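You operate a simulated robot arm through the tools that you are given. There is no shell and no other tool. Be economical: measure what you need, move in short steps, check, and stop when the job is done.

Carry out the task below with a simulated robot arm. There is one attempt and no reset: what you move stays moved.

TASK
Press the blue cap into the blue roller.
Fine: pull the press slide out, stand the roller in its nest, set the cap on it, push the slide in and pull the lever.

It is judged by the outcome, as a careful person would: the job done as asked, and still so three seconds after it is handed in. It fails if anything else is knocked over, pushed out of place, dropped, spilled or broken.

THE ROBOT
A 6-joint arm with a two-finger parallel gripper, fixed in place. Base frame: the origin is at the foot of the arm, x ahead of it, y to its left, z up; the work surface is at about z = 0.88. Lengths are in m, angles in rad, forces in N, time in s.
With the tool pointing down near the work surface it reaches from about 0.24 to 0.64 m from the base axis. Its first joint turns from -1.152 to 1.152 rad. Payload 2.7 kg.
Tool frame: the origin (TCP) lies between the finger pads and is the grasp point; the fingertips stand 0.023 m ahead of it; z points along the fingers, y is the line along which they close. The gripper opens to 0.094 m. The fingers are 0.038 m wide and 0.01 m thick; the gripper's body (0.054 by 0.096 m) begins 0.039 m behind the TCP.
Orientation is that of the tool frame in the base frame, as a unit quaternion [w, x, y, z]. With the fingers straight down and closing along the base's y, the tool's x points along the base's -x, its y along +y and its z along -z.

THE INTERFACE
- The arm moves only by the tool nudge_tool. Its argument "steps" is a list of rows, each a list of 7 numbers: the turn, a rotation vector about the tool's x, y, z in units of 60 degrees (1.0 is 60 degrees), then the shift along the tool's x, y, z in units of 300 mm (1.0 is 300 mm), then the gripper command, from -1 (shut) to 1 (fully open), values between in proportion. In form: [[ax, ay, az, tx, ty, tz, jaw], ...]. A call has 1 to 10 rows; each row is the pose to reach, as a shift and turn from the pose commanded when the call began, along the tool's axes at that moment. A call with a number of a shift or a turn outside -1 to 1 is refused whole. A row lasts 0.2 s, in which the tool goes at most 0.05 m and 0.15 rad; a call with a longer step from one row to the next is refused whole, and so is a gripper value outside its range. A pose out of reach is approached as far as the arm can. The call stops where the force on the tool passes 40 N (or 10 N more than at its start, if that is more) or the arm is blocked; 0.2 s more then pass. The fingers move at their own pace (about 0.045 m/s each) and stop on an object; they squeeze with about 40 N. The grip force told is the motor's: it shows also when the fingers shut on nothing. Time passes only in rows, and 0.2 s behind the last, so rows that repeat a pose let the fingers close. It gives the time, the measured TCP pose, the force on the tool (base axes), the opening and the grip force at its end, in the units of the frame above (readings bear some noise), and new pictures: "views" is both (left out), scene, wrist or none.
- Cameras (640 x 400 px; columns grow to the right, rows downward): "scene" is fixed at [0.082, -0.4319, 1.4213]; the picture's right is [0.75, -0.66, 0.00], its down [-0.26, -0.30, -0.92] and it looks along [0.60, 0.69, -0.40] (base axes); focal length 294 px, centre (320, 200). "wrist" rides on the gripper at [-0.039, 0, -0.044] in the tool frame; the picture's right is [0.00, -1.00, 0.00], its down [0.97, 0.00, -0.24] and it looks along [0.24, 0.00, 0.97] (tool axes); focal length 218 px, centre (320, 200).
- measure_at(camera, pixels): for up to 12 pixels [column, row] of the newest picture of that camera ("zoom" is the newest enlarged one), the place [x, y, z] in the base frame of the surface seen there, good to about 0.002 m. No time passes.
- zoom(camera, box): a new picture of the part [left, top, right, bottom] of that camera's present view, enlarged. No time passes.
- sign_off(): hands the job in; it is judged then, once.

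Work in short steps. Measure before you move; look again where a grasp or a placing could have gone wrong, and mend it. You have 80 turns and 120 pictures in all, the two below and enlarged ones among them. Open the gripper and draw the arm clear of the work before you hand the job in, unless the task says otherwise; then end with one line.

The tools are called after "Call:" as name(argument=value, ...) on one line, values as JSON. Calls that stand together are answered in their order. nudge_tool: Moves the arm, as the interface text tells. Its arguments: {"type":"object","properties":{"steps":{"type":"array","items":{"type":"array","items":{"type":"number"}}},"views":{"type":"string","enum":["both","scene","wrist","none"]}},"required":["steps"]} The other tools are called the same way: measure_at (camera, pixels) gives the place of the surface under pixels of a picture; zoom (camera, box) takes an enlarged picture of a part of a camera's view; sign_off () hands the job in.

At the start:

```text
clock: 0.0
position: [0.2863, 0.0636, 1.356]
orientation: [-0.001, 0.0, 1.0, 0.001]
wrist_force: [0.6, -0.1, 0.2]
finger_gap: 0.094
finger_force: 0.1
```

scene: 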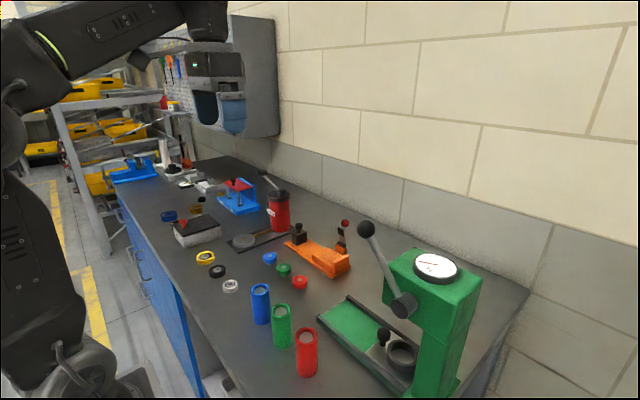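
wrist: 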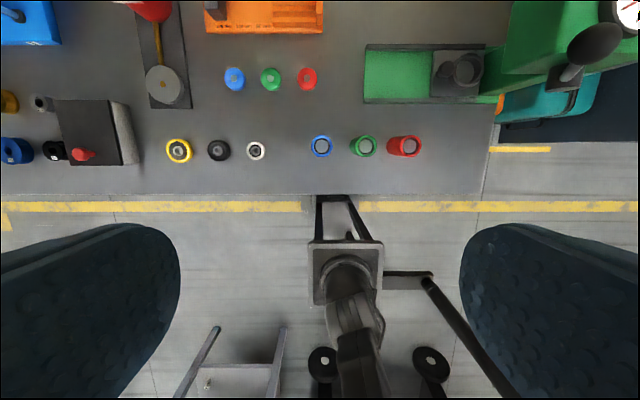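

I start by enlarging the press area and the roller/cap area.

Call:
zoom(camera="scene", box=[230, 200, 540, 400])

Call:
zoom(camera="wrist", box=[210, 0, 640, 200])

Call:
measure_at(camera="scene", pixels=[[260, 288], [262, 312], [270, 255], [269, 261], [383, 333], [384, 342], [402, 352], [402, 345], [366, 228], [404, 305], [350, 330], [270, 285]])

Call:
measure_at(camera="wrist", pixels=[[321, 146], [234, 77], [466, 70], [447, 72], [590, 45], [565, 75], [400, 75], [365, 75], [321, 137], [234, 70], [234, 89], [280, 110]])

```text
2.00 times, centred on (385, 300) of scene
```

zoom: 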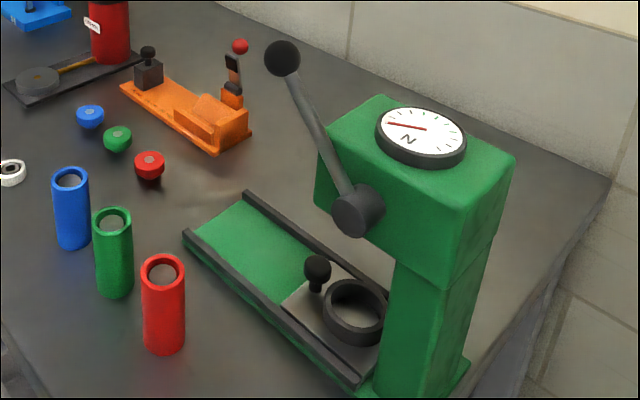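

```text
1.49 times, centred on (425, 100) of wrist
```

zoom: 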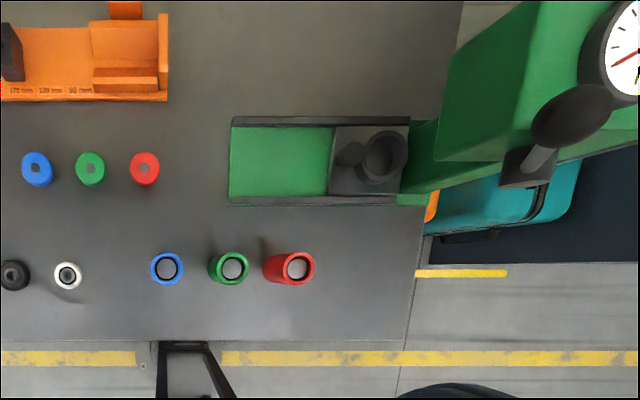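

```text
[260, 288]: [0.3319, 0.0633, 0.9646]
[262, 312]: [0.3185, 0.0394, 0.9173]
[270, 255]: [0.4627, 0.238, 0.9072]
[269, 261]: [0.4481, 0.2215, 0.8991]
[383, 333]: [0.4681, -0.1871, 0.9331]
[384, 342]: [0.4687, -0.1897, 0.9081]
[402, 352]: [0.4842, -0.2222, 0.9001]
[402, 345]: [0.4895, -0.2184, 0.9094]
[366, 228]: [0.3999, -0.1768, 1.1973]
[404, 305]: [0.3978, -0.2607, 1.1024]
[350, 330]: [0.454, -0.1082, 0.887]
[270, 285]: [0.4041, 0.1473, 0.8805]
```

```text
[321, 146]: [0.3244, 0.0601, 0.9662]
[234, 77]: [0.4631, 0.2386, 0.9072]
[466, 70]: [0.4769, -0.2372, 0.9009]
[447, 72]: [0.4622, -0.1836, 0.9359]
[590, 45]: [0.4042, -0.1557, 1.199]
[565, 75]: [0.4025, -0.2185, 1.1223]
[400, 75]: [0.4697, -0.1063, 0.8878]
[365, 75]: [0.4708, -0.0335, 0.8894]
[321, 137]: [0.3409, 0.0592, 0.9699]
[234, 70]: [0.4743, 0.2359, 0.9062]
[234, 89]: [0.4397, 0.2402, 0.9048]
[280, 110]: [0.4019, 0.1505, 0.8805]
```

The knob shows near scene (383,333), with the press head above right. I measure the head's edges, knob, ring and cap outlines for clearance.

Call:
measure_at(camera="scene", pixels=[[384, 298], [390, 278], [414, 252], [421, 327], [443, 337], [378, 332], [388, 332], [388, 350], [400, 340], [398, 368], [368, 351], [425, 300]])

Call:
zoom(camera="wrist", box=[420, 20, 520, 110])

Call:
zoom(camera="scene", box=[340, 300, 440, 400])

```text
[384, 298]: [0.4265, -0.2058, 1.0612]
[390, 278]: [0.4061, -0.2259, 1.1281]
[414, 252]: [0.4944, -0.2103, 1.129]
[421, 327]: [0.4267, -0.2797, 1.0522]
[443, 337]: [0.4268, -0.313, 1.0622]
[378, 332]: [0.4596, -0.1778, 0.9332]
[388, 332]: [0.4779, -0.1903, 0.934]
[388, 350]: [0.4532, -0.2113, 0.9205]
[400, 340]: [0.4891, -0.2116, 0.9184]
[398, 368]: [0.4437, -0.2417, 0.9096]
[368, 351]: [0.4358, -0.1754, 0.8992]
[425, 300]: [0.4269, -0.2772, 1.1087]
```

```text
4.44 times, centred on (470, 65) of wrist
```

zoom: 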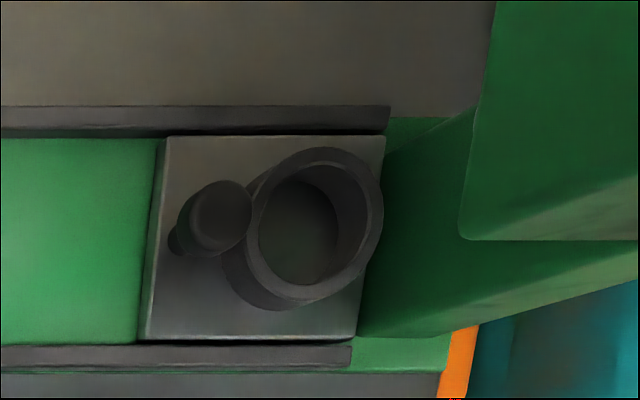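

```text
4.00 times, centred on (390, 350) of scene
```

zoom: 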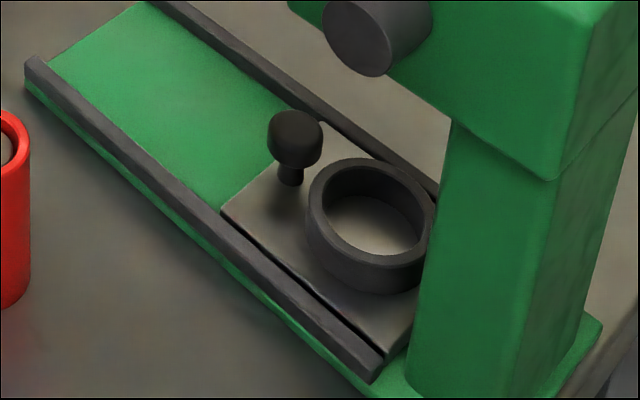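

Press head's front face is at y≈-0.206 above z 1.05, so I will take the slide knob (≈[0.469,-0.186,0.93]) with the tool tilted away from the head. First I move over the track's free end while turning the gripper.

Call:
nudge_tool(steps=[[0, 0, 0.1, -0.06, -0.028, 0.1, 0], [0, 0, 0.2, -0.12, -0.056, 0.2, 0], [0, 0, 0.3, -0.18, -0.084, 0.3, 0], [0, 0, 0.4, -0.24, -0.112, 0.4, 0], [0, 0, 0.5, -0.3, -0.14, 0.5, 0], [0, 0, 0.6, -0.36, -0.168, 0.6, 0], [0, 0, 0.7, -0.42, -0.196, 0.7, 0], [0, 0, 0.8, -0.48, -0.224, 0.8, 0], [0, 0, 0.9, -0.54, -0.252, 0.9, 0], [0, 0, 1.0, -0.6, -0.28, 1.0, 0]], views="none")

Call:
nudge_tool(steps=[[0.028, -0.1046, 0.0677, 0, 0, 0, 0], [0.056, -0.2093, 0.1353, 0, 0, 0, 0], [0.084, -0.314, 0.203, 0, 0, 0, 0], [0.112, -0.4186, 0.2707, 0, 0, 0, 0], [0.14, -0.5232, 0.3384, 0, 0, 0, 0], [0.168, -0.6279, 0.406, 0, 0, 0, 0], [0.196, -0.7325, 0.4737, 0, 0, 0, 0], [0.196, -0.7325, 0.4737, 0, 0, 0, 0]])

```text
clock: 2.2
position: [0.4654, -0.0206, 1.0547]
orientation: [0.0, 0.503, 0.864, 0.001]
wrist_force: [-1.2, -0.1, 0.2]
finger_gap: 0.047
finger_force: 0.1
```

```text
clock: 4.0
position: [0.4668, -0.0208, 1.0543]
orientation: [0.271, 0.653, 0.653, -0.271]
wrist_force: [-0.1, -0.3, -0.2]
finger_gap: 0.047
finger_force: 0.1
```

scene: 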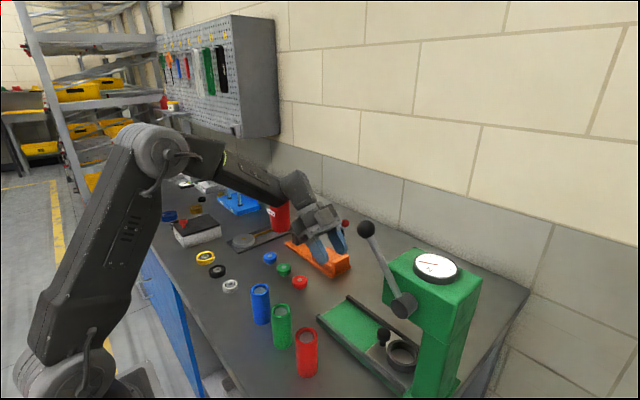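
wrist: 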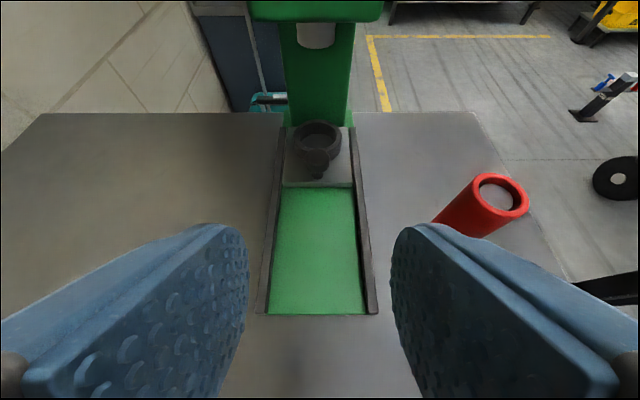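

The wrist camera sees the knob at (317,160) and the ram at (316,35). I measure the knob, ring and track ends.

Call:
zoom(camera="wrist", box=[267, 100, 367, 200])

Call:
measure_at(camera="wrist", pixels=[[317, 157], [317, 165], [307, 158], [327, 158], [296, 137], [340, 137], [318, 141], [318, 184], [318, 310], [317, 45], [300, 44], [333, 44]])

```text
4.00 times, centred on (317, 150) of wrist
```

zoom: 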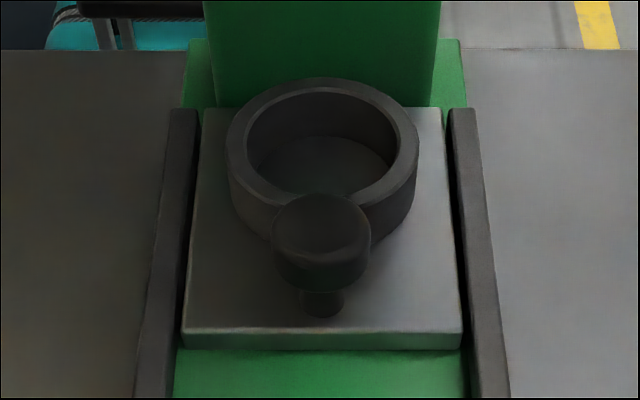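

```text
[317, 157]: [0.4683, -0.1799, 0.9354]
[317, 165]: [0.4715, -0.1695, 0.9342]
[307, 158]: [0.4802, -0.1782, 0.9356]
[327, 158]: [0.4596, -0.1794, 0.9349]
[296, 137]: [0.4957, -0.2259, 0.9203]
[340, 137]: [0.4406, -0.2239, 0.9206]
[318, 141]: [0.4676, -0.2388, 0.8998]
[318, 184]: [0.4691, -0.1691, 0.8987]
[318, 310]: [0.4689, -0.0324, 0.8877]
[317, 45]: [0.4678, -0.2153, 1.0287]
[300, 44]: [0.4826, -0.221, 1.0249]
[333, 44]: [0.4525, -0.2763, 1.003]
```

Knob centre is ≈(0.469,-0.180,0.928). I approach it along the tool axis, fingers either side.

Call:
nudge_tool(steps=[[0, 0, 0, -0.08, 0.007, 0.1, 0], [0, 0, 0, -0.08, 0.007, 0.22, 0], [0, 0, 0, -0.08, 0.007, 0.34, 0], [0, 0, 0, -0.08, 0.007, 0.46, 0], [0, 0, 0, -0.08, 0.007, 0.55, 0], [0, 0, 0, -0.08, 0.007, 0.632, 0], [0, 0, 0, -0.08, 0.007, 0.632, 0]])

```text
clock: 5.6
position: [0.4697, -0.1709, 0.9374]
orientation: [0.27, 0.654, 0.654, -0.269]
wrist_force: [-0.1, 0.5, -0.4]
finger_gap: 0.0469
finger_force: 0.0
```

scene: 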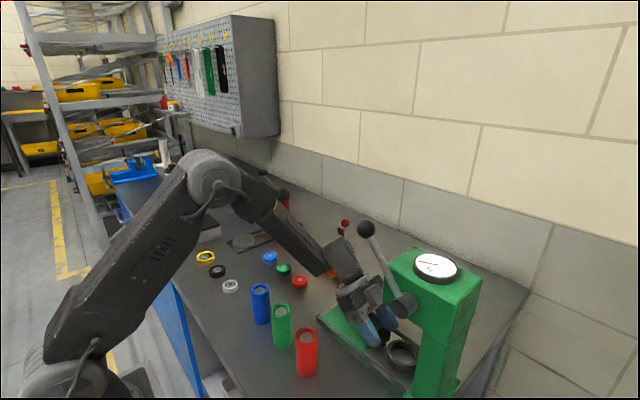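
wrist: 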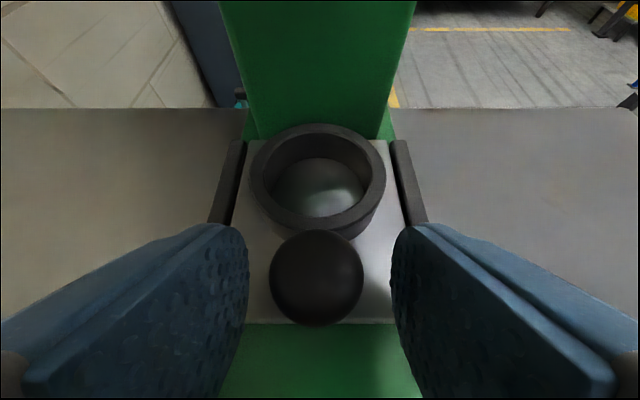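

The knob lies between the fingers (wrist (317,278)). I close on it.

Call:
nudge_tool(steps=[[0, 0, 0, 0, 0, 0, -1], [0, 0, 0, 0, 0, 0, -1], [0, 0, 0, 0, 0, 0, -1]], views="wrist")

```text
clock: 6.4
position: [0.469, -0.1712, 0.9391]
orientation: [0.271, 0.653, 0.654, -0.269]
wrist_force: [11.4, -0.8, -4.2]
finger_gap: 0.0277
finger_force: 45.5
```

wrist: 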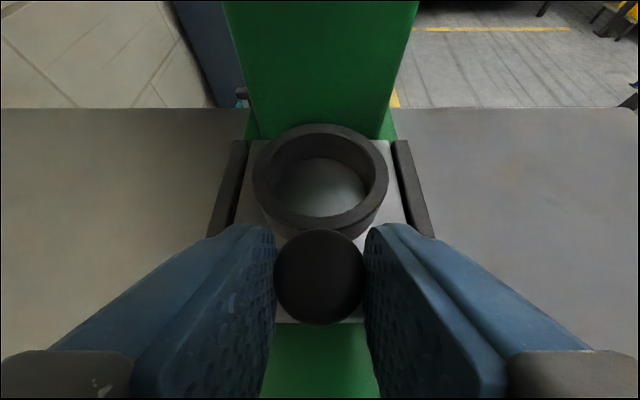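

Knob gripped (gap 0.028). I pull the slide along +y.

Call:
nudge_tool(steps=[[0, 0, 0, 0.035, 0, -0.035, -1], [0, 0, 0, 0.07, 0, -0.07, -1], [0, 0, 0, 0.105, 0, -0.105, -1], [0, 0, 0, 0.14, 0, -0.14, -1], [0, 0, 0, 0.175, 0, -0.175, -1], [0, 0, 0, 0.21, 0, -0.21, -1], [0, 0, 0, 0.245, 0, -0.245, -1], [0, 0, 0, 0.28, 0, -0.28, -1]])

```text
clock: 8.2
position: [0.4688, -0.0527, 0.9386]
orientation: [0.271, 0.653, 0.655, -0.267]
wrist_force: [25.1, -2.3, -2.6]
finger_gap: 0.027
finger_force: 45.5
```

scene: 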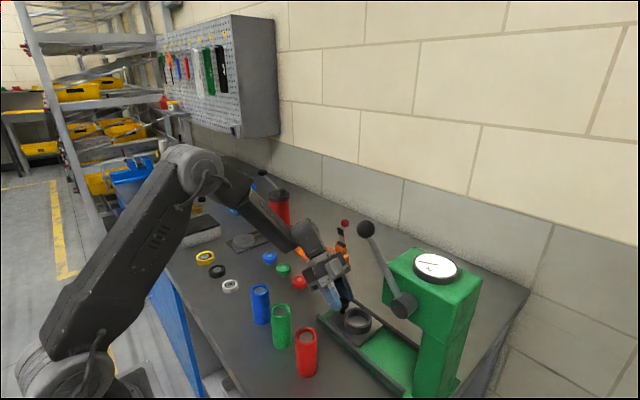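
wrist: 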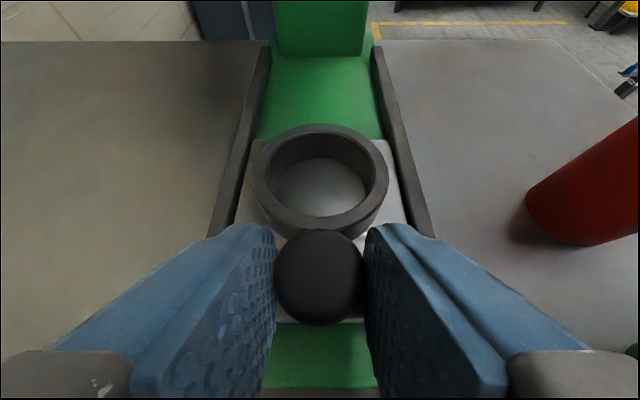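

The slide is out 0.118 m; nest ring centre is now ~y=-0.107, clear of the head. I open, back off along the tool axis and go to a stand-off from the blue roller with the same tilt.

Call:
nudge_tool(steps=[[0, 0, 0, 0, 0, 0, 0], [0, 0, 0, 0, 0, 0, 0], [0, 0, 0, 0, 0, -0.15, 0], [0, 0, 0, 0, 0, -0.3, 0.6], [0, 0, 0, 0.047, -0.095, -0.37, 1], [0, 0, 0, 0.094, -0.19, -0.44, 1], [0, 0, 0, 0.14, -0.285, -0.52, 1], [0, 0, 0, 0.187, -0.38, -0.59, 1], [0, 0, 0, 0.233, -0.477, -0.665, 1], [0, 0, 0, 0.233, -0.477, -0.665, 1]])

```text
clock: 10.4
position: [0.3251, 0.1383, 1.0319]
orientation: [0.271, 0.654, 0.652, -0.27]
wrist_force: [-0.9, 0.2, 0.2]
finger_gap: 0.0938
finger_force: 0.1
```

scene: 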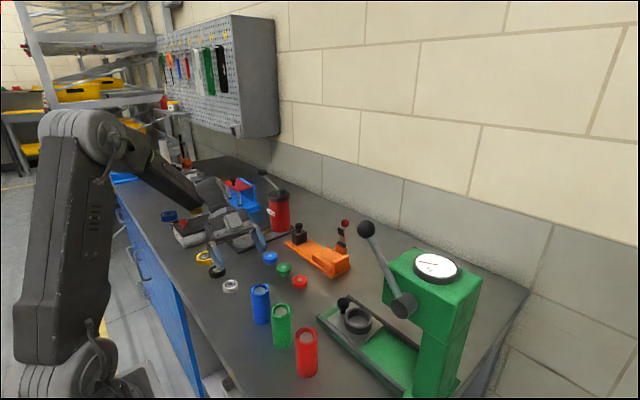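
wrist: 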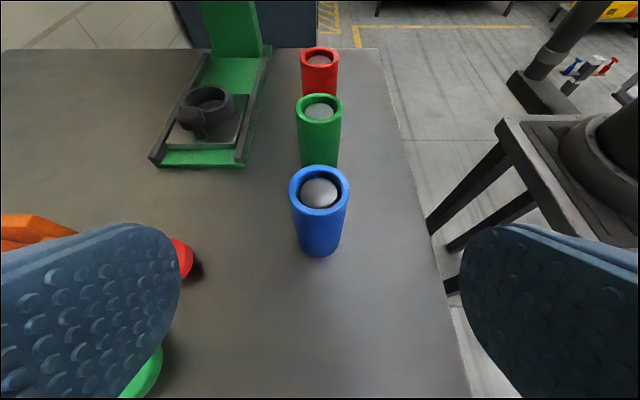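

Blue roller's rim is at wrist (319,187). I measure its rim and the nest.

Call:
measure_at(camera="wrist", pixels=[[293, 188], [345, 188], [319, 170], [319, 207], [319, 190], [319, 252], [190, 104], [229, 104], [209, 116], [209, 89], [210, 103], [192, 125]])

Call:
zoom(camera="wrist", box=[140, 60, 360, 270])

Call:
zoom(camera="scene", box=[240, 240, 320, 300])

```text
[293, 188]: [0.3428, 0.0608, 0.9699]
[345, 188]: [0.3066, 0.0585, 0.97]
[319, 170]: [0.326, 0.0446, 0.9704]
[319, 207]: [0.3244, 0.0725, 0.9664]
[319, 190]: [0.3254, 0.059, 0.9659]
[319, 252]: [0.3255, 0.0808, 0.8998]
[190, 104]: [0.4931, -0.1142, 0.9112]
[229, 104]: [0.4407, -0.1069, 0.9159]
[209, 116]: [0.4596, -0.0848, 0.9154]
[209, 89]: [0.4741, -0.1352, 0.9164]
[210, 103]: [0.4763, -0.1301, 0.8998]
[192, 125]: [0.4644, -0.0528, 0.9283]
```

```text
1.90 times, centred on (250, 165) of wrist
```

zoom: 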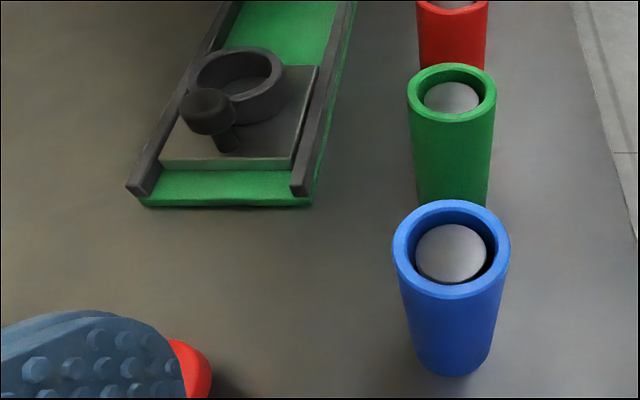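

```text
6.67 times, centred on (280, 270) of scene
```

zoom: 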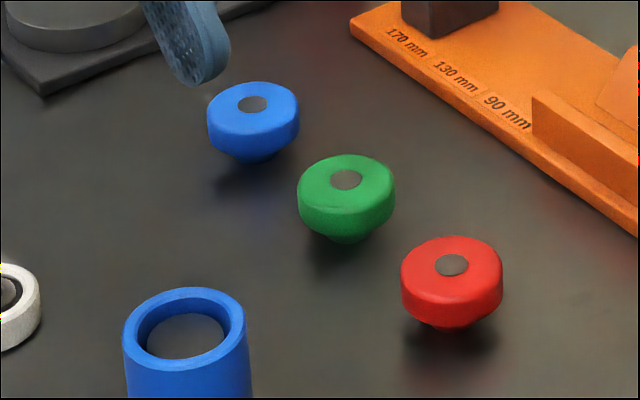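

Roller axis ≈(0.3255,0.0595), OD ~0.04, top 0.970. I advance along the tool axis around it and close.

Call:
nudge_tool(steps=[[0, 0, 0, 0.007, 0.001, 0.1, 1], [0, 0, 0, 0.007, 0.001, 0.2, 1], [0, 0, 0, 0.007, 0.001, 0.3, 0.6], [0, 0, 0, 0.007, 0.001, 0.379, 0.4], [0, 0, 0, 0.007, 0.001, 0.379, 0.4]])

```text
clock: 11.6
position: [0.3254, 0.0567, 0.9487]
orientation: [0.27, 0.654, 0.653, -0.27]
wrist_force: [-0.5, -0.5, 0.5]
finger_gap: 0.0658
finger_force: 0.1
```

scene: 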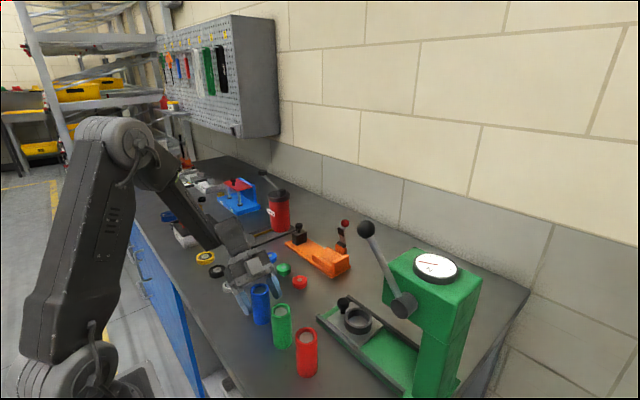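
wrist: 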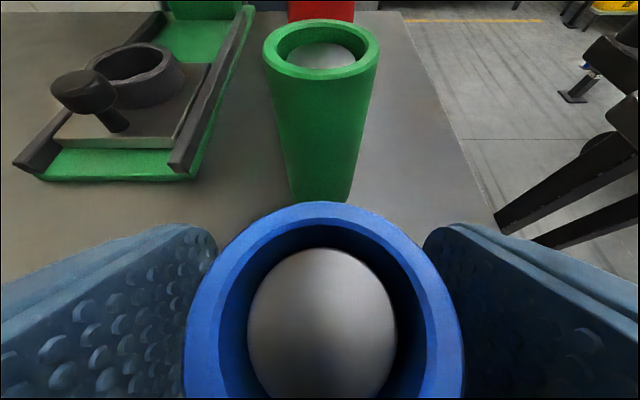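

Roller sits between the pads (centre col ~324). Close and lift straight up a little.

Call:
nudge_tool(steps=[[0, 0, 0, 0, 0, 0, -1], [0, 0, 0, 0, 0, 0, -1], [0, 0, 0, 0, 0, 0, -1], [0, 0, 0, 0, 0, 0, -1], [0, 0, 0, -0.05, 0, -0.05, -1], [0, 0, 0, -0.1, 0, -0.1, -1], [0, 0, 0, -0.16, 0, -0.16, -1], [0, 0, 0, -0.22, 0, -0.22, -1]])

```text
clock: 13.4
position: [0.3246, 0.0572, 1.0429]
orientation: [0.269, 0.654, 0.654, -0.269]
wrist_force: [-0.3, 0.2, -1.8]
finger_gap: 0.0415
finger_force: 40.1
```

scene: 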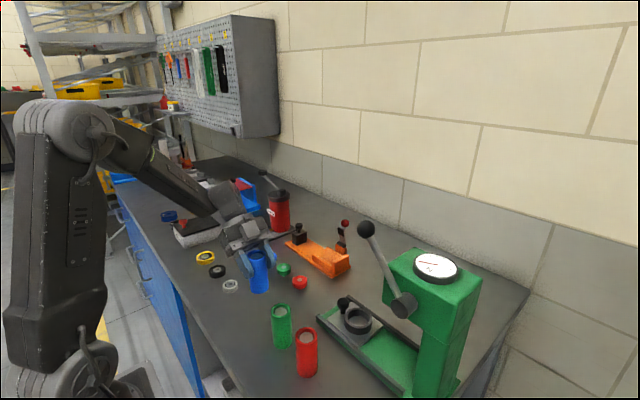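
wrist: 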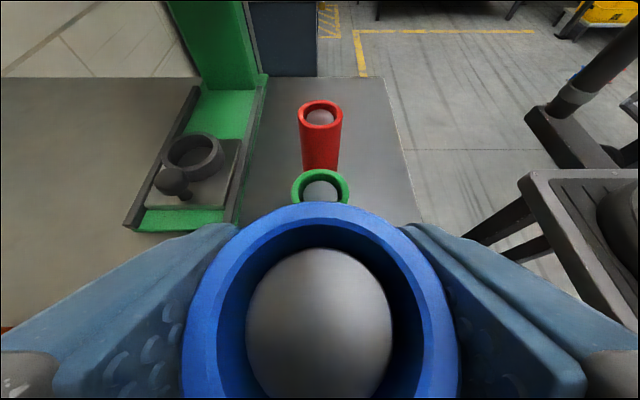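

Lifted cleanly (gap 0.0415). I measure the held rim and the nest accurately before the move.

Call:
measure_at(camera="wrist", pixels=[[320, 208], [320, 213], [195, 320], [447, 320], [320, 320]])

Call:
zoom(camera="scene", box=[310, 280, 410, 350])

Call:
zoom(camera="wrist", box=[140, 110, 260, 220])

```text
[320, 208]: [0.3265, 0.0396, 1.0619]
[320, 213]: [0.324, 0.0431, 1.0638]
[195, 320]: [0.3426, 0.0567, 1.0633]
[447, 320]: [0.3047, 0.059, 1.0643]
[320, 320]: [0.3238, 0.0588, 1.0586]
```

```text
5.71 times, centred on (360, 315) of scene
```

zoom: 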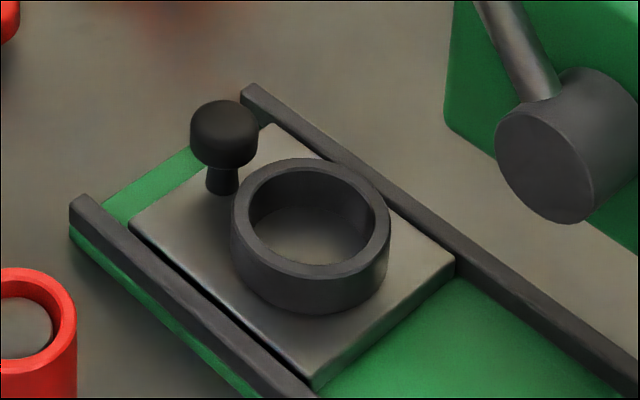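

```text
3.64 times, centred on (200, 165) of wrist
```

zoom: 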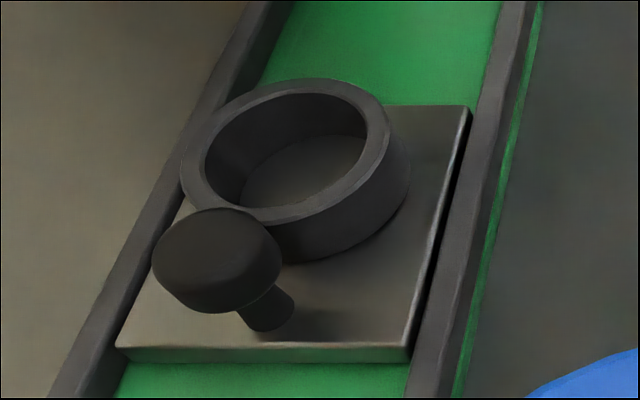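

Call:
measure_at(camera="zoom", pixels=[[192, 165], [378, 135], [295, 89], [300, 213], [225, 110], [365, 175], [300, 175]])

Call:
measure_at(camera="scene", pixels=[[345.6, 319], [371.2, 319], [358.3, 308.6], [358.3, 327.8], [350, 311], [367, 326]])

```text
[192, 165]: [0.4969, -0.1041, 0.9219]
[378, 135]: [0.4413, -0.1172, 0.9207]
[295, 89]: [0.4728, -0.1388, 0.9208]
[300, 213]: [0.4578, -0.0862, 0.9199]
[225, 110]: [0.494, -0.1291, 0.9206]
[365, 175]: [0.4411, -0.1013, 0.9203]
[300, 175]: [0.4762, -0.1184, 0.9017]
```

```text
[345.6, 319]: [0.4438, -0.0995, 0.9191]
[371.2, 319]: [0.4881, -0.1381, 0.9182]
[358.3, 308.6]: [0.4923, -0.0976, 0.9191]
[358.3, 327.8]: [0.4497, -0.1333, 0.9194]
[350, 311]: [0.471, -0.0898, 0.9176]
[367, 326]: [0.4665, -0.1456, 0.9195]
```

I refine the ring centre with a tighter zoom.

Call:
zoom(camera="scene", box=[338, 300, 380, 342])

```text
9.52 times, centred on (359, 321) of scene
```

zoom: 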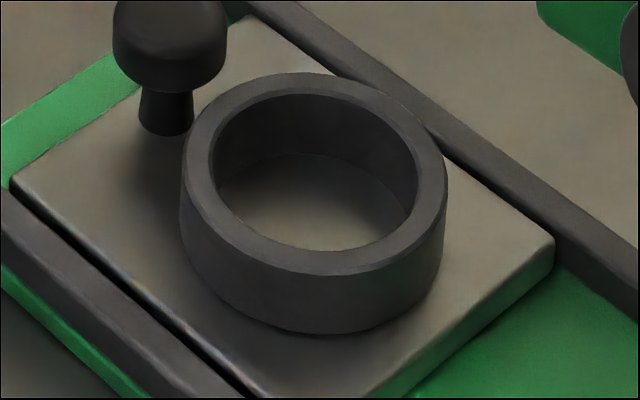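

Call:
measure_at(camera="zoom", pixels=[[197, 165], [431, 182], [315, 85], [312, 261], [235, 110], [398, 115], [233, 228], [398, 240], [15, 185], [545, 243], [250, 25], [172, 60]])

```text
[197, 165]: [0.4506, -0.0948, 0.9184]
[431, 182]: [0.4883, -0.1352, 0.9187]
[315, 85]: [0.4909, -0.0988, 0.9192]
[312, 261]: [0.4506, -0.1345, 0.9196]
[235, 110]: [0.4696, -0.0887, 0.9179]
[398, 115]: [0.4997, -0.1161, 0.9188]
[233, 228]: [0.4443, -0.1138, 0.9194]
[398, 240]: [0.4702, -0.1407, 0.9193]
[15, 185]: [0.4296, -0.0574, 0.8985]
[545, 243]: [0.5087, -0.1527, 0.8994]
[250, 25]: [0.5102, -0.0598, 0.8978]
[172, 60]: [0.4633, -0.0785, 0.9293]
```

Nest centre ≈(0.469,-0.115), ring inner radius ≈0.024, roller radius 0.021. I carry the roller +x first, then -y over the nest.

Call:
nudge_tool(steps=[[0, 0, 0, 0, 0.16, 0, -1], [0, 0, 0, 0, 0.32, 0, -1], [0, 0, 0, 0, 0.4815, 0, -1], [0, 0, 0, -0.08, 0.4815, 0.08, -1], [0, 0, 0, -0.16, 0.4815, 0.16, -1], [0, 0, 0, -0.24, 0.4815, 0.24, -1], [0, 0, 0, -0.32, 0.4815, 0.32, -1], [0, 0, 0, -0.4087, 0.4815, 0.4087, -1], [0, 0, 0, -0.4087, 0.4815, 0.4087, -1]])

```text
clock: 15.4
position: [0.4702, -0.1144, 1.0405]
orientation: [0.27, 0.654, 0.654, -0.27]
wrist_force: [0.1, 0.1, -2.3]
finger_gap: 0.0413
finger_force: 39.3
```

scene: 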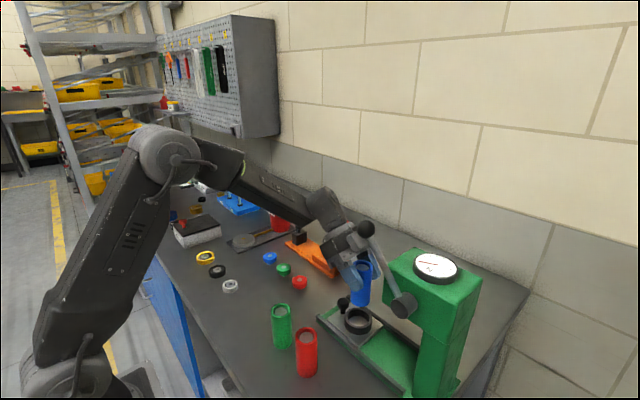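
wrist: 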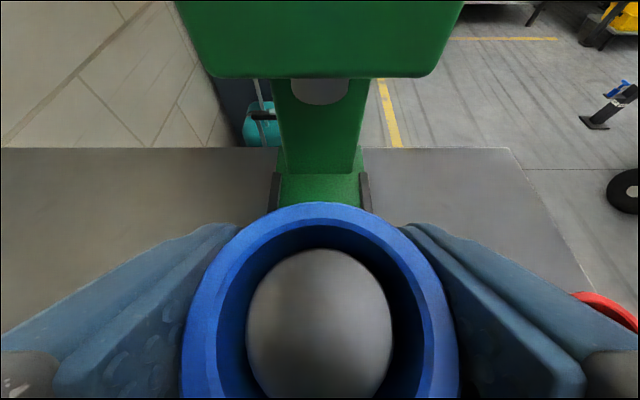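

Roller is over the nest. Small xy correction, and lower to just above the ring (bottom ~0.936).

Call:
nudge_tool(steps=[[0, 0, 0, -0.004, -0.003, 0.004, -1], [0, 0, 0, 0.039, -0.003, 0.043, -1], [0, 0, 0, 0.078, -0.003, 0.087, -1], [0, 0, 0, 0.078, -0.003, 0.087, -1]], views="none")

Call:
zoom(camera="scene", box=[320, 240, 420, 350])

```text
clock: 16.4
position: [0.4697, -0.1189, 1.0067]
orientation: [0.27, 0.653, 0.653, -0.27]
wrist_force: [-0.3, -0.4, -2.3]
finger_gap: 0.0412
finger_force: 39.9
```

```text
3.64 times, centred on (370, 295) of scene
```

zoom: 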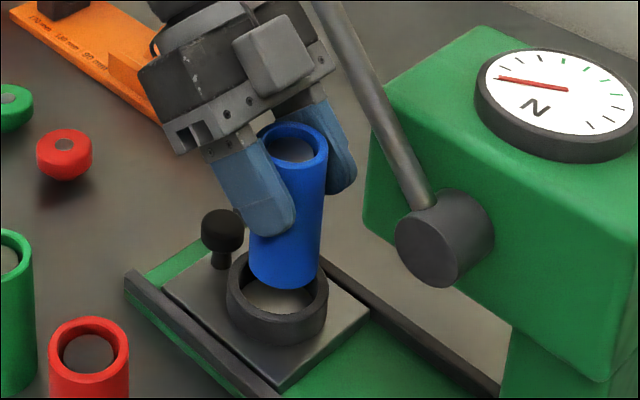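

Call:
measure_at(camera="zoom", pixels=[[321, 155], [300, 127], [280, 128], [293, 168], [312, 135], [285, 220], [295, 270]])

Call:
nudge_tool(steps=[[0, 0, 0, 0, 0, 0, -1]], views="wrist")

```text
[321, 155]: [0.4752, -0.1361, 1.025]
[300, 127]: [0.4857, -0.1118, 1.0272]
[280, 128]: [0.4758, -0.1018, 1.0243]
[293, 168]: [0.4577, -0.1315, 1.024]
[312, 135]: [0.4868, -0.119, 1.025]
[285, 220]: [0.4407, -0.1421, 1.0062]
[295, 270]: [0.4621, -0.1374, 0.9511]
```

```text
clock: 16.8
position: [0.4708, -0.1172, 1.0053]
orientation: [0.271, 0.653, 0.654, -0.27]
wrist_force: [0.1, -0.2, -2.1]
finger_gap: 0.0409
finger_force: 40.1
```

wrist: 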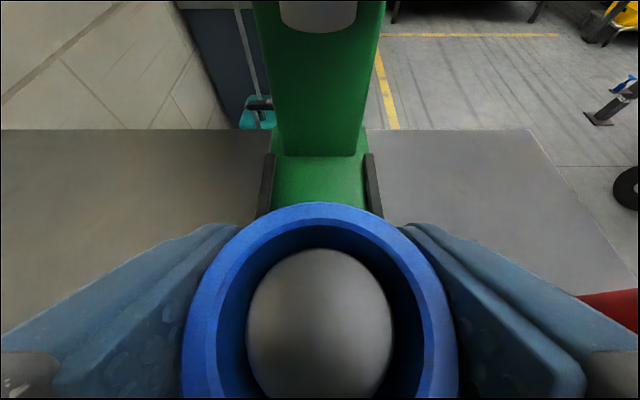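

The roller seems ~2 mm too far to -y; I shift +0.002 in y and lower gently, watching force.

Call:
nudge_tool(steps=[[0, 0, 0, 0.005, 0, -0.005, -1], [0, 0, 0, 0.025, 0, 0.015, -1], [0, 0, 0, 0.045, 0, 0.035, -1], [0, 0, 0, 0.06, 0, 0.05, -1], [0, 0, 0, 0.075, 0, 0.065, -1], [0, 0, 0, 0.085, 0, 0.075, -1]], views="none")

Call:
zoom(camera="scene", box=[320, 250, 420, 350])

```text
clock: 18.2
position: [0.4691, -0.1142, 0.9718]
orientation: [0.27, 0.654, 0.653, -0.271]
wrist_force: [-0.1, 0.5, -2.1]
finger_gap: 0.0415
finger_force: 40.0
```

```text
4.00 times, centred on (370, 300) of scene
```

zoom: 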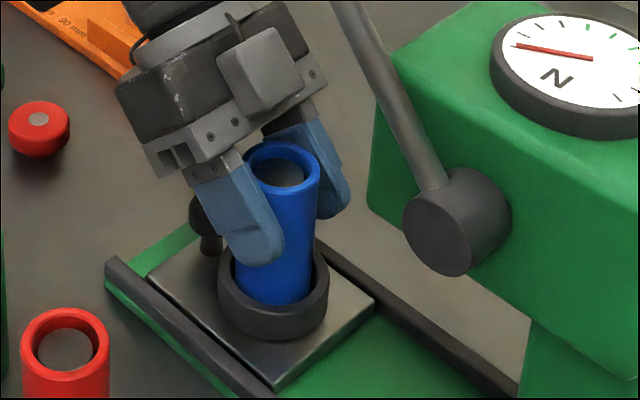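

Roller is inside the ring with no contact force. I lower the last few millimetres until contact.

Call:
nudge_tool(steps=[[0, 0, 0, 0.005, 0, 0.005, -1], [0, 0, 0, 0.01, 0, 0.01, -1], [0, 0, 0, 0.01, 0, 0.01, -1]], views="none")

```text
clock: 19.0
position: [0.4696, -0.114, 0.9701]
orientation: [0.27, 0.654, 0.653, -0.269]
wrist_force: [0.0, 0.6, 0.7]
finger_gap: 0.0414
finger_force: 40.4
```

Contact just made. I open and back off along the tool axis.

Call:
nudge_tool(steps=[[0, 0, 0, 0, 0, 0, 0.5], [0, 0, 0, 0, 0, 0, 0.5], [0, 0, 0, 0, 0, 0, 0.5], [0, 0, 0, 0, 0, -0.12, 0.5], [0, 0, 0, 0, 0, -0.26, 0.5], [0, 0, 0, 0, 0, -0.4, 0.5]])

Call:
zoom(camera="scene", box=[320, 250, 420, 350])

```text
clock: 20.4
position: [0.4702, -0.0281, 1.0547]
orientation: [0.27, 0.653, 0.654, -0.27]
wrist_force: [0.0, 0.4, 0.9]
finger_gap: 0.0707
finger_force: 0.1
```

scene: 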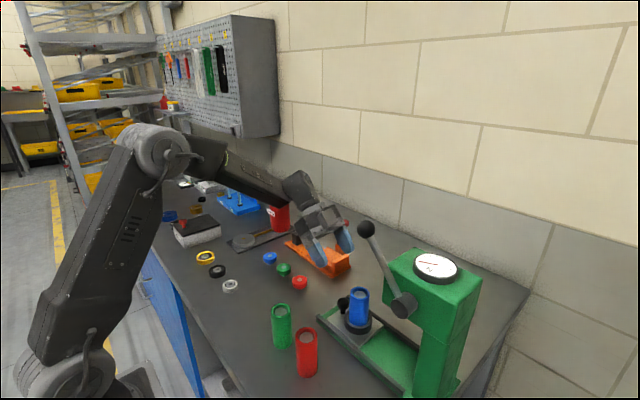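
wrist: 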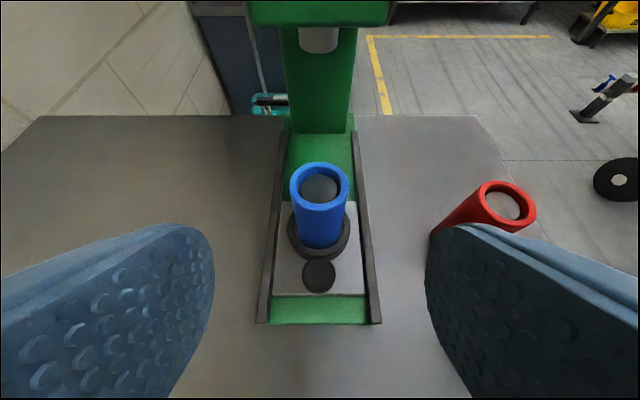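

```text
4.00 times, centred on (370, 300) of scene
```

zoom: 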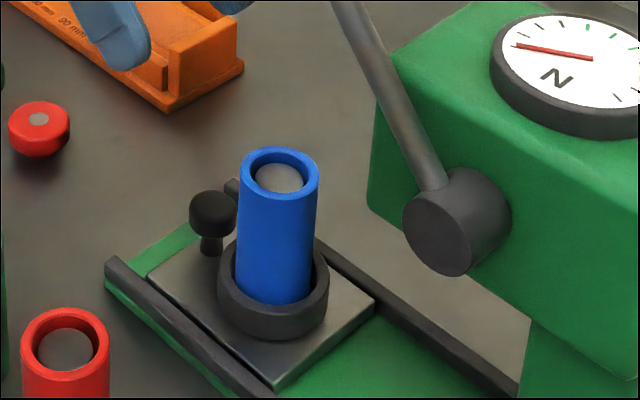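

Roller stands in the nest. Now I check the cap and what lies on its +y side for approach clearance.

Call:
measure_at(camera="scene", pixels=[[270, 255], [264, 257], [276, 257], [270, 263], [278, 205], [270, 215], [243, 240], [258, 245], [271, 182], [292, 245], [320, 268], [302, 232]])

Call:
measure_at(camera="wrist", pixels=[[293, 181], [345, 181], [319, 164], [319, 199], [319, 186], [318, 268]])

Call:
zoom(camera="scene", box=[160, 160, 360, 290])

```text
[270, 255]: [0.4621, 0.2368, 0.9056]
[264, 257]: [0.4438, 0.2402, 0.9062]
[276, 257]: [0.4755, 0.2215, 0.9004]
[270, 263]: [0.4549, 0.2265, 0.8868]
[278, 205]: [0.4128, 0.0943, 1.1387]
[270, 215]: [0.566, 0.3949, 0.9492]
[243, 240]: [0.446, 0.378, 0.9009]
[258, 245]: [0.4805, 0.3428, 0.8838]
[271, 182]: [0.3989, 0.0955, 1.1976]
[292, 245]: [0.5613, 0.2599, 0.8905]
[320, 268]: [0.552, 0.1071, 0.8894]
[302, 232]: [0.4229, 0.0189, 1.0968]
```

```text
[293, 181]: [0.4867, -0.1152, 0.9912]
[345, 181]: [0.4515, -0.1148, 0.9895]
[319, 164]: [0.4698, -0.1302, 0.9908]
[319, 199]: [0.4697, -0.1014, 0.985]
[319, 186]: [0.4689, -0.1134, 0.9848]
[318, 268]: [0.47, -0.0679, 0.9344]
```

```text
3.08 times, centred on (260, 225) of scene
```

zoom: 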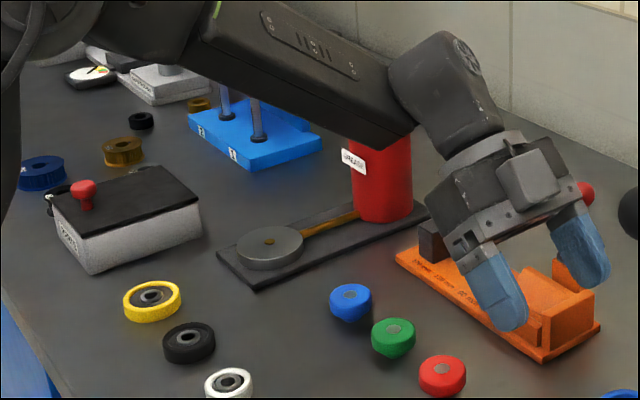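

Cap centre ≈(0.4625,0.2385), top 0.906; seated roller axis ≈(0.469,-0.115), rim 0.991. I move with the same tilt to a stand-off on the cap's +y side.

Call:
nudge_tool(steps=[[0, 0, 0, 0.116, -0.003, -0.1, 0.5], [0, 0, 0, 0.232, -0.006, -0.2, 0.5], [0, 0, 0, 0.348, -0.01, -0.28, 0.5], [0, 0, 0, 0.464, -0.013, -0.36, 0.5], [0, 0, 0, 0.58, -0.016, -0.43, 0.5], [0, 0, 0, 0.696, -0.02, -0.5, 0.5], [0, 0, 0, 0.812, -0.023, -0.56, 0.5], [0, 0, 0, 0.929, -0.026, -0.624, 0.5], [0, 0, 0, 0.929, -0.026, -0.624, 0.5]])

```text
clock: 22.4
position: [0.462, 0.2989, 0.9898]
orientation: [0.271, 0.653, 0.653, -0.271]
wrist_force: [0.0, 0.2, -0.2]
finger_gap: 0.0703
finger_force: 0.0
```

scene: 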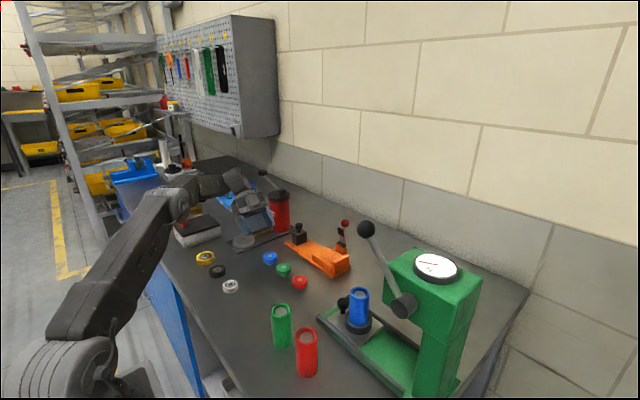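
wrist: 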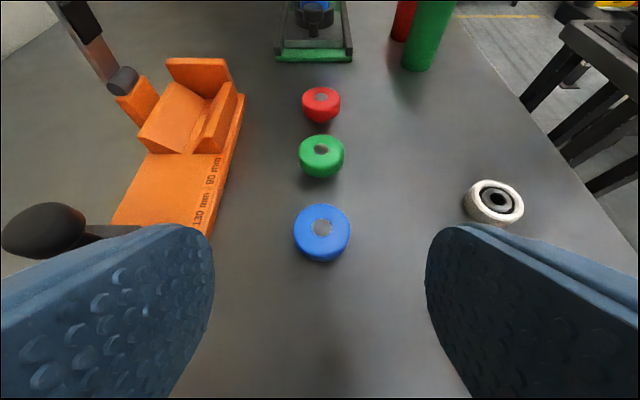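

Wrist sees blue cap at (322,232), orange fixture's black knob at (45,230) near the left finger. Measure both.

Call:
measure_at(camera="wrist", pixels=[[322, 227], [297, 230], [348, 230], [322, 207], [322, 247], [322, 258], [75, 232], [45, 225], [110, 228], [180, 200], [320, 170], [208, 225]])

Call:
zoom(camera="wrist", box=[270, 180, 370, 270])

```text
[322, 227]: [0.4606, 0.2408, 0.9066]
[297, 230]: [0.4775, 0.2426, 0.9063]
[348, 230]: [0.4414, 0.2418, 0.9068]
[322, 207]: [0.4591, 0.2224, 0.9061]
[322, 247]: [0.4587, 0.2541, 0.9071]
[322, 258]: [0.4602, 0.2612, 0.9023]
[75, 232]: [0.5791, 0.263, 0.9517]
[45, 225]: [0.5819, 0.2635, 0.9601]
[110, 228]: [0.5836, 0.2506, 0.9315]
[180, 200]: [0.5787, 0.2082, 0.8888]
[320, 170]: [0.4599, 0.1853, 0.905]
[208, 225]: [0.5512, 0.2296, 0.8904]
```

```text
4.44 times, centred on (320, 225) of wrist
```

zoom: 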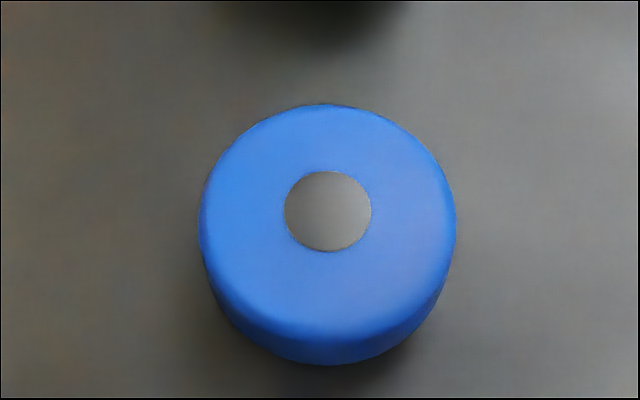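

Cap centre (0.460,0.240). Go in to TCP (0.460,0.243,0.914).

Call:
nudge_tool(steps=[[0, 0, 0, 0.047, -0.007, 0.05, 0.4], [0, 0, 0, 0.047, -0.007, 0.12, 0.4], [0, 0, 0, 0.047, -0.007, 0.19, 0.4], [0, 0, 0, 0.047, -0.007, 0.25, 0.4], [0, 0, 0, 0.047, -0.007, 0.31, 0.4], [0, 0, 0, 0.047, -0.007, 0.31, 0.4]])

Call:
zoom(camera="scene", box=[220, 210, 320, 290])

```text
clock: 23.6
position: [0.4621, 0.2566, 0.9246]
orientation: [0.27, 0.656, 0.658, -0.253]
wrist_force: [0.0, -0.1, 2.5]
finger_gap: 0.0656
finger_force: 0.1
stopped in row 5: the force on the tool passed its limit (the readings are from after the stop); the commanded pose is now the measured one
```

scene: 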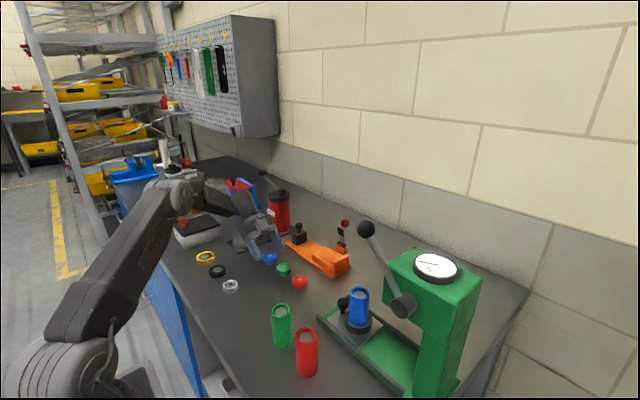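
wrist: 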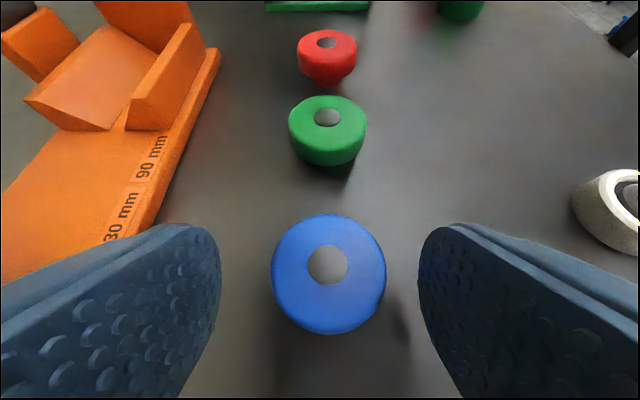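

```text
5.00 times, centred on (270, 250) of scene
```

zoom: 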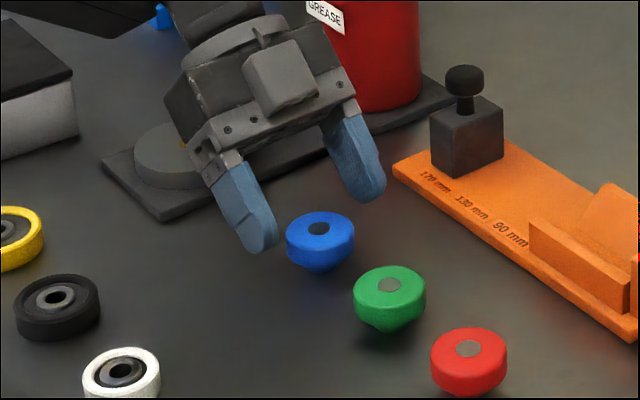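

Something behind the gripper touched (probably the disc/plate) and the tool stopped at z 0.925. I back off and look at the surroundings before using a smaller tilt.

Call:
nudge_tool(steps=[[0, 0, 0, -0.05, 0, -0.05, 0.4], [0, 0, 0, -0.1, 0, -0.1, 0.4], [0, 0, 0, -0.2, 0, -0.15, 0.4], [0, 0, 0, -0.3, 0, -0.2, 0.4]])

Call:
zoom(camera="scene", box=[140, 160, 340, 290])

```text
clock: 24.6
position: [0.4581, 0.2319, 1.0301]
orientation: [0.271, 0.655, 0.659, -0.253]
wrist_force: [-0.6, 0.6, -0.2]
finger_gap: 0.0659
finger_force: 0.1
```

scene: 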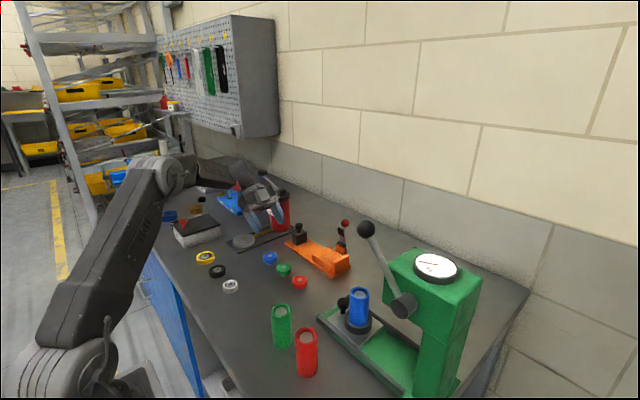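
wrist: 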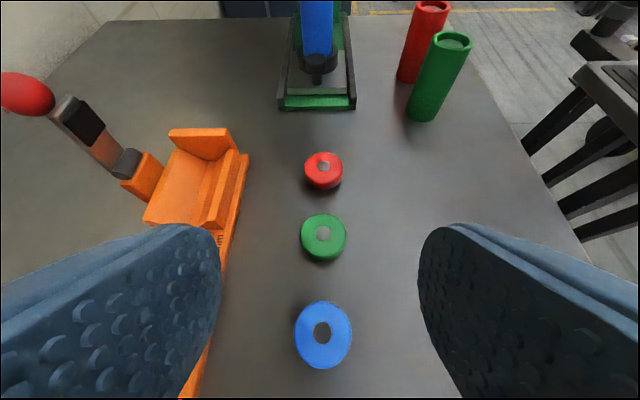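

```text
3.08 times, centred on (240, 225) of scene
```

zoom: 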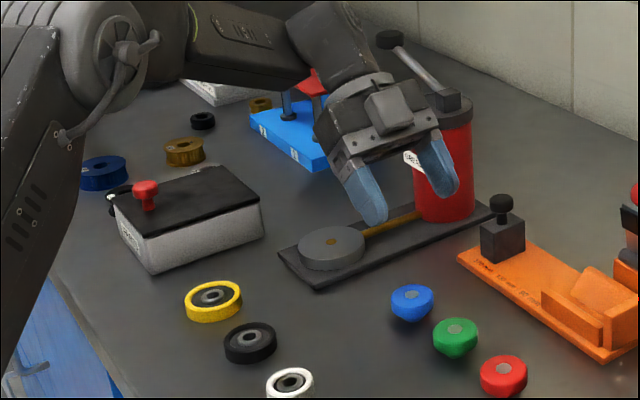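

Nothing was displaced. I reduce the tilt to 20° from vertical for the cap.

Call:
nudge_tool(steps=[[0.006, 0.098, 0, 0, 0, 0, 0.4], [0.012, 0.196, 0, 0, 0, 0, 0.4], [0.018, 0.294, 0, 0, 0, 0, 0.4], [0.025, 0.391, 0, 0, 0, 0, 0.4], [0.025, 0.391, 0, 0, 0, 0, 0.4]], views="none")

```text
clock: 25.8
position: [0.4598, 0.2322, 1.0292]
orientation: [0.121, 0.697, 0.696, -0.122]
wrist_force: [0.8, -0.2, -0.3]
finger_gap: 0.0661
finger_force: 0.1
```

Call:
nudge_tool(steps=[[0, 0, 0, 0.08, 0, 0.05, 0.4], [0, 0, 0, 0.16, 0, 0.12, 0.4], [0, 0, 0, 0.16, 0, 0.2, 0.4], [0, 0, 0, 0.16, 0, 0.28, 0.4], [0, 0, 0, 0.16, 0, 0.35, 0.4], [0, 0, 0, 0.16, 0, 0.35, 0.4]])

Call:
zoom(camera="scene", box=[220, 210, 320, 290])

```text
clock: 27.2
position: [0.4593, 0.2414, 0.914]
orientation: [0.123, 0.697, 0.696, -0.124]
wrist_force: [-1.2, 0.2, -0.5]
finger_gap: 0.0657
finger_force: 0.0
```

scene: 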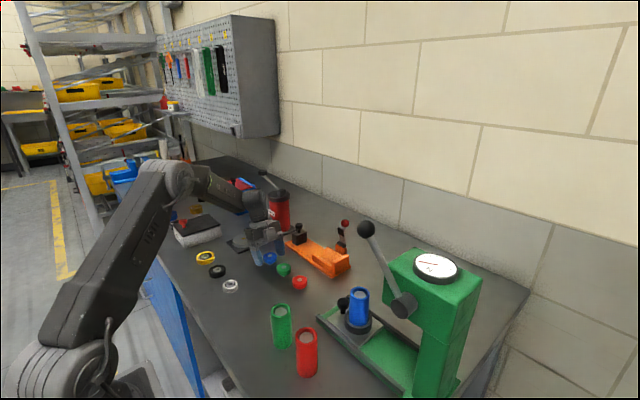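
wrist: 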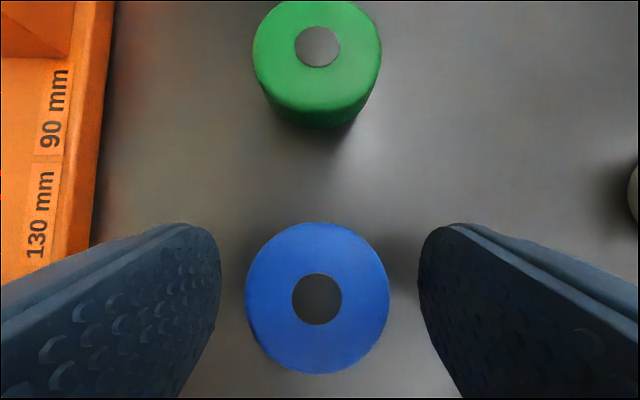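

```text
5.00 times, centred on (270, 250) of scene
```

zoom: 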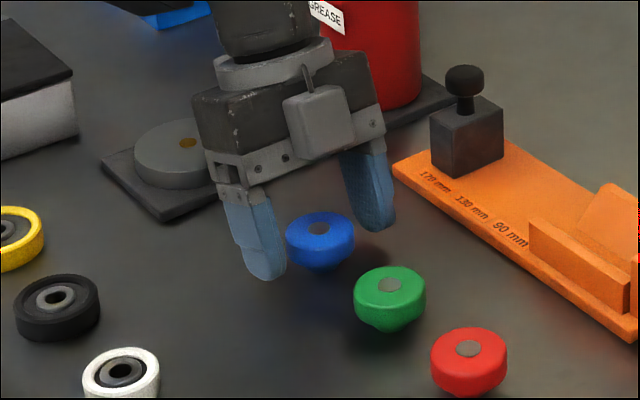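

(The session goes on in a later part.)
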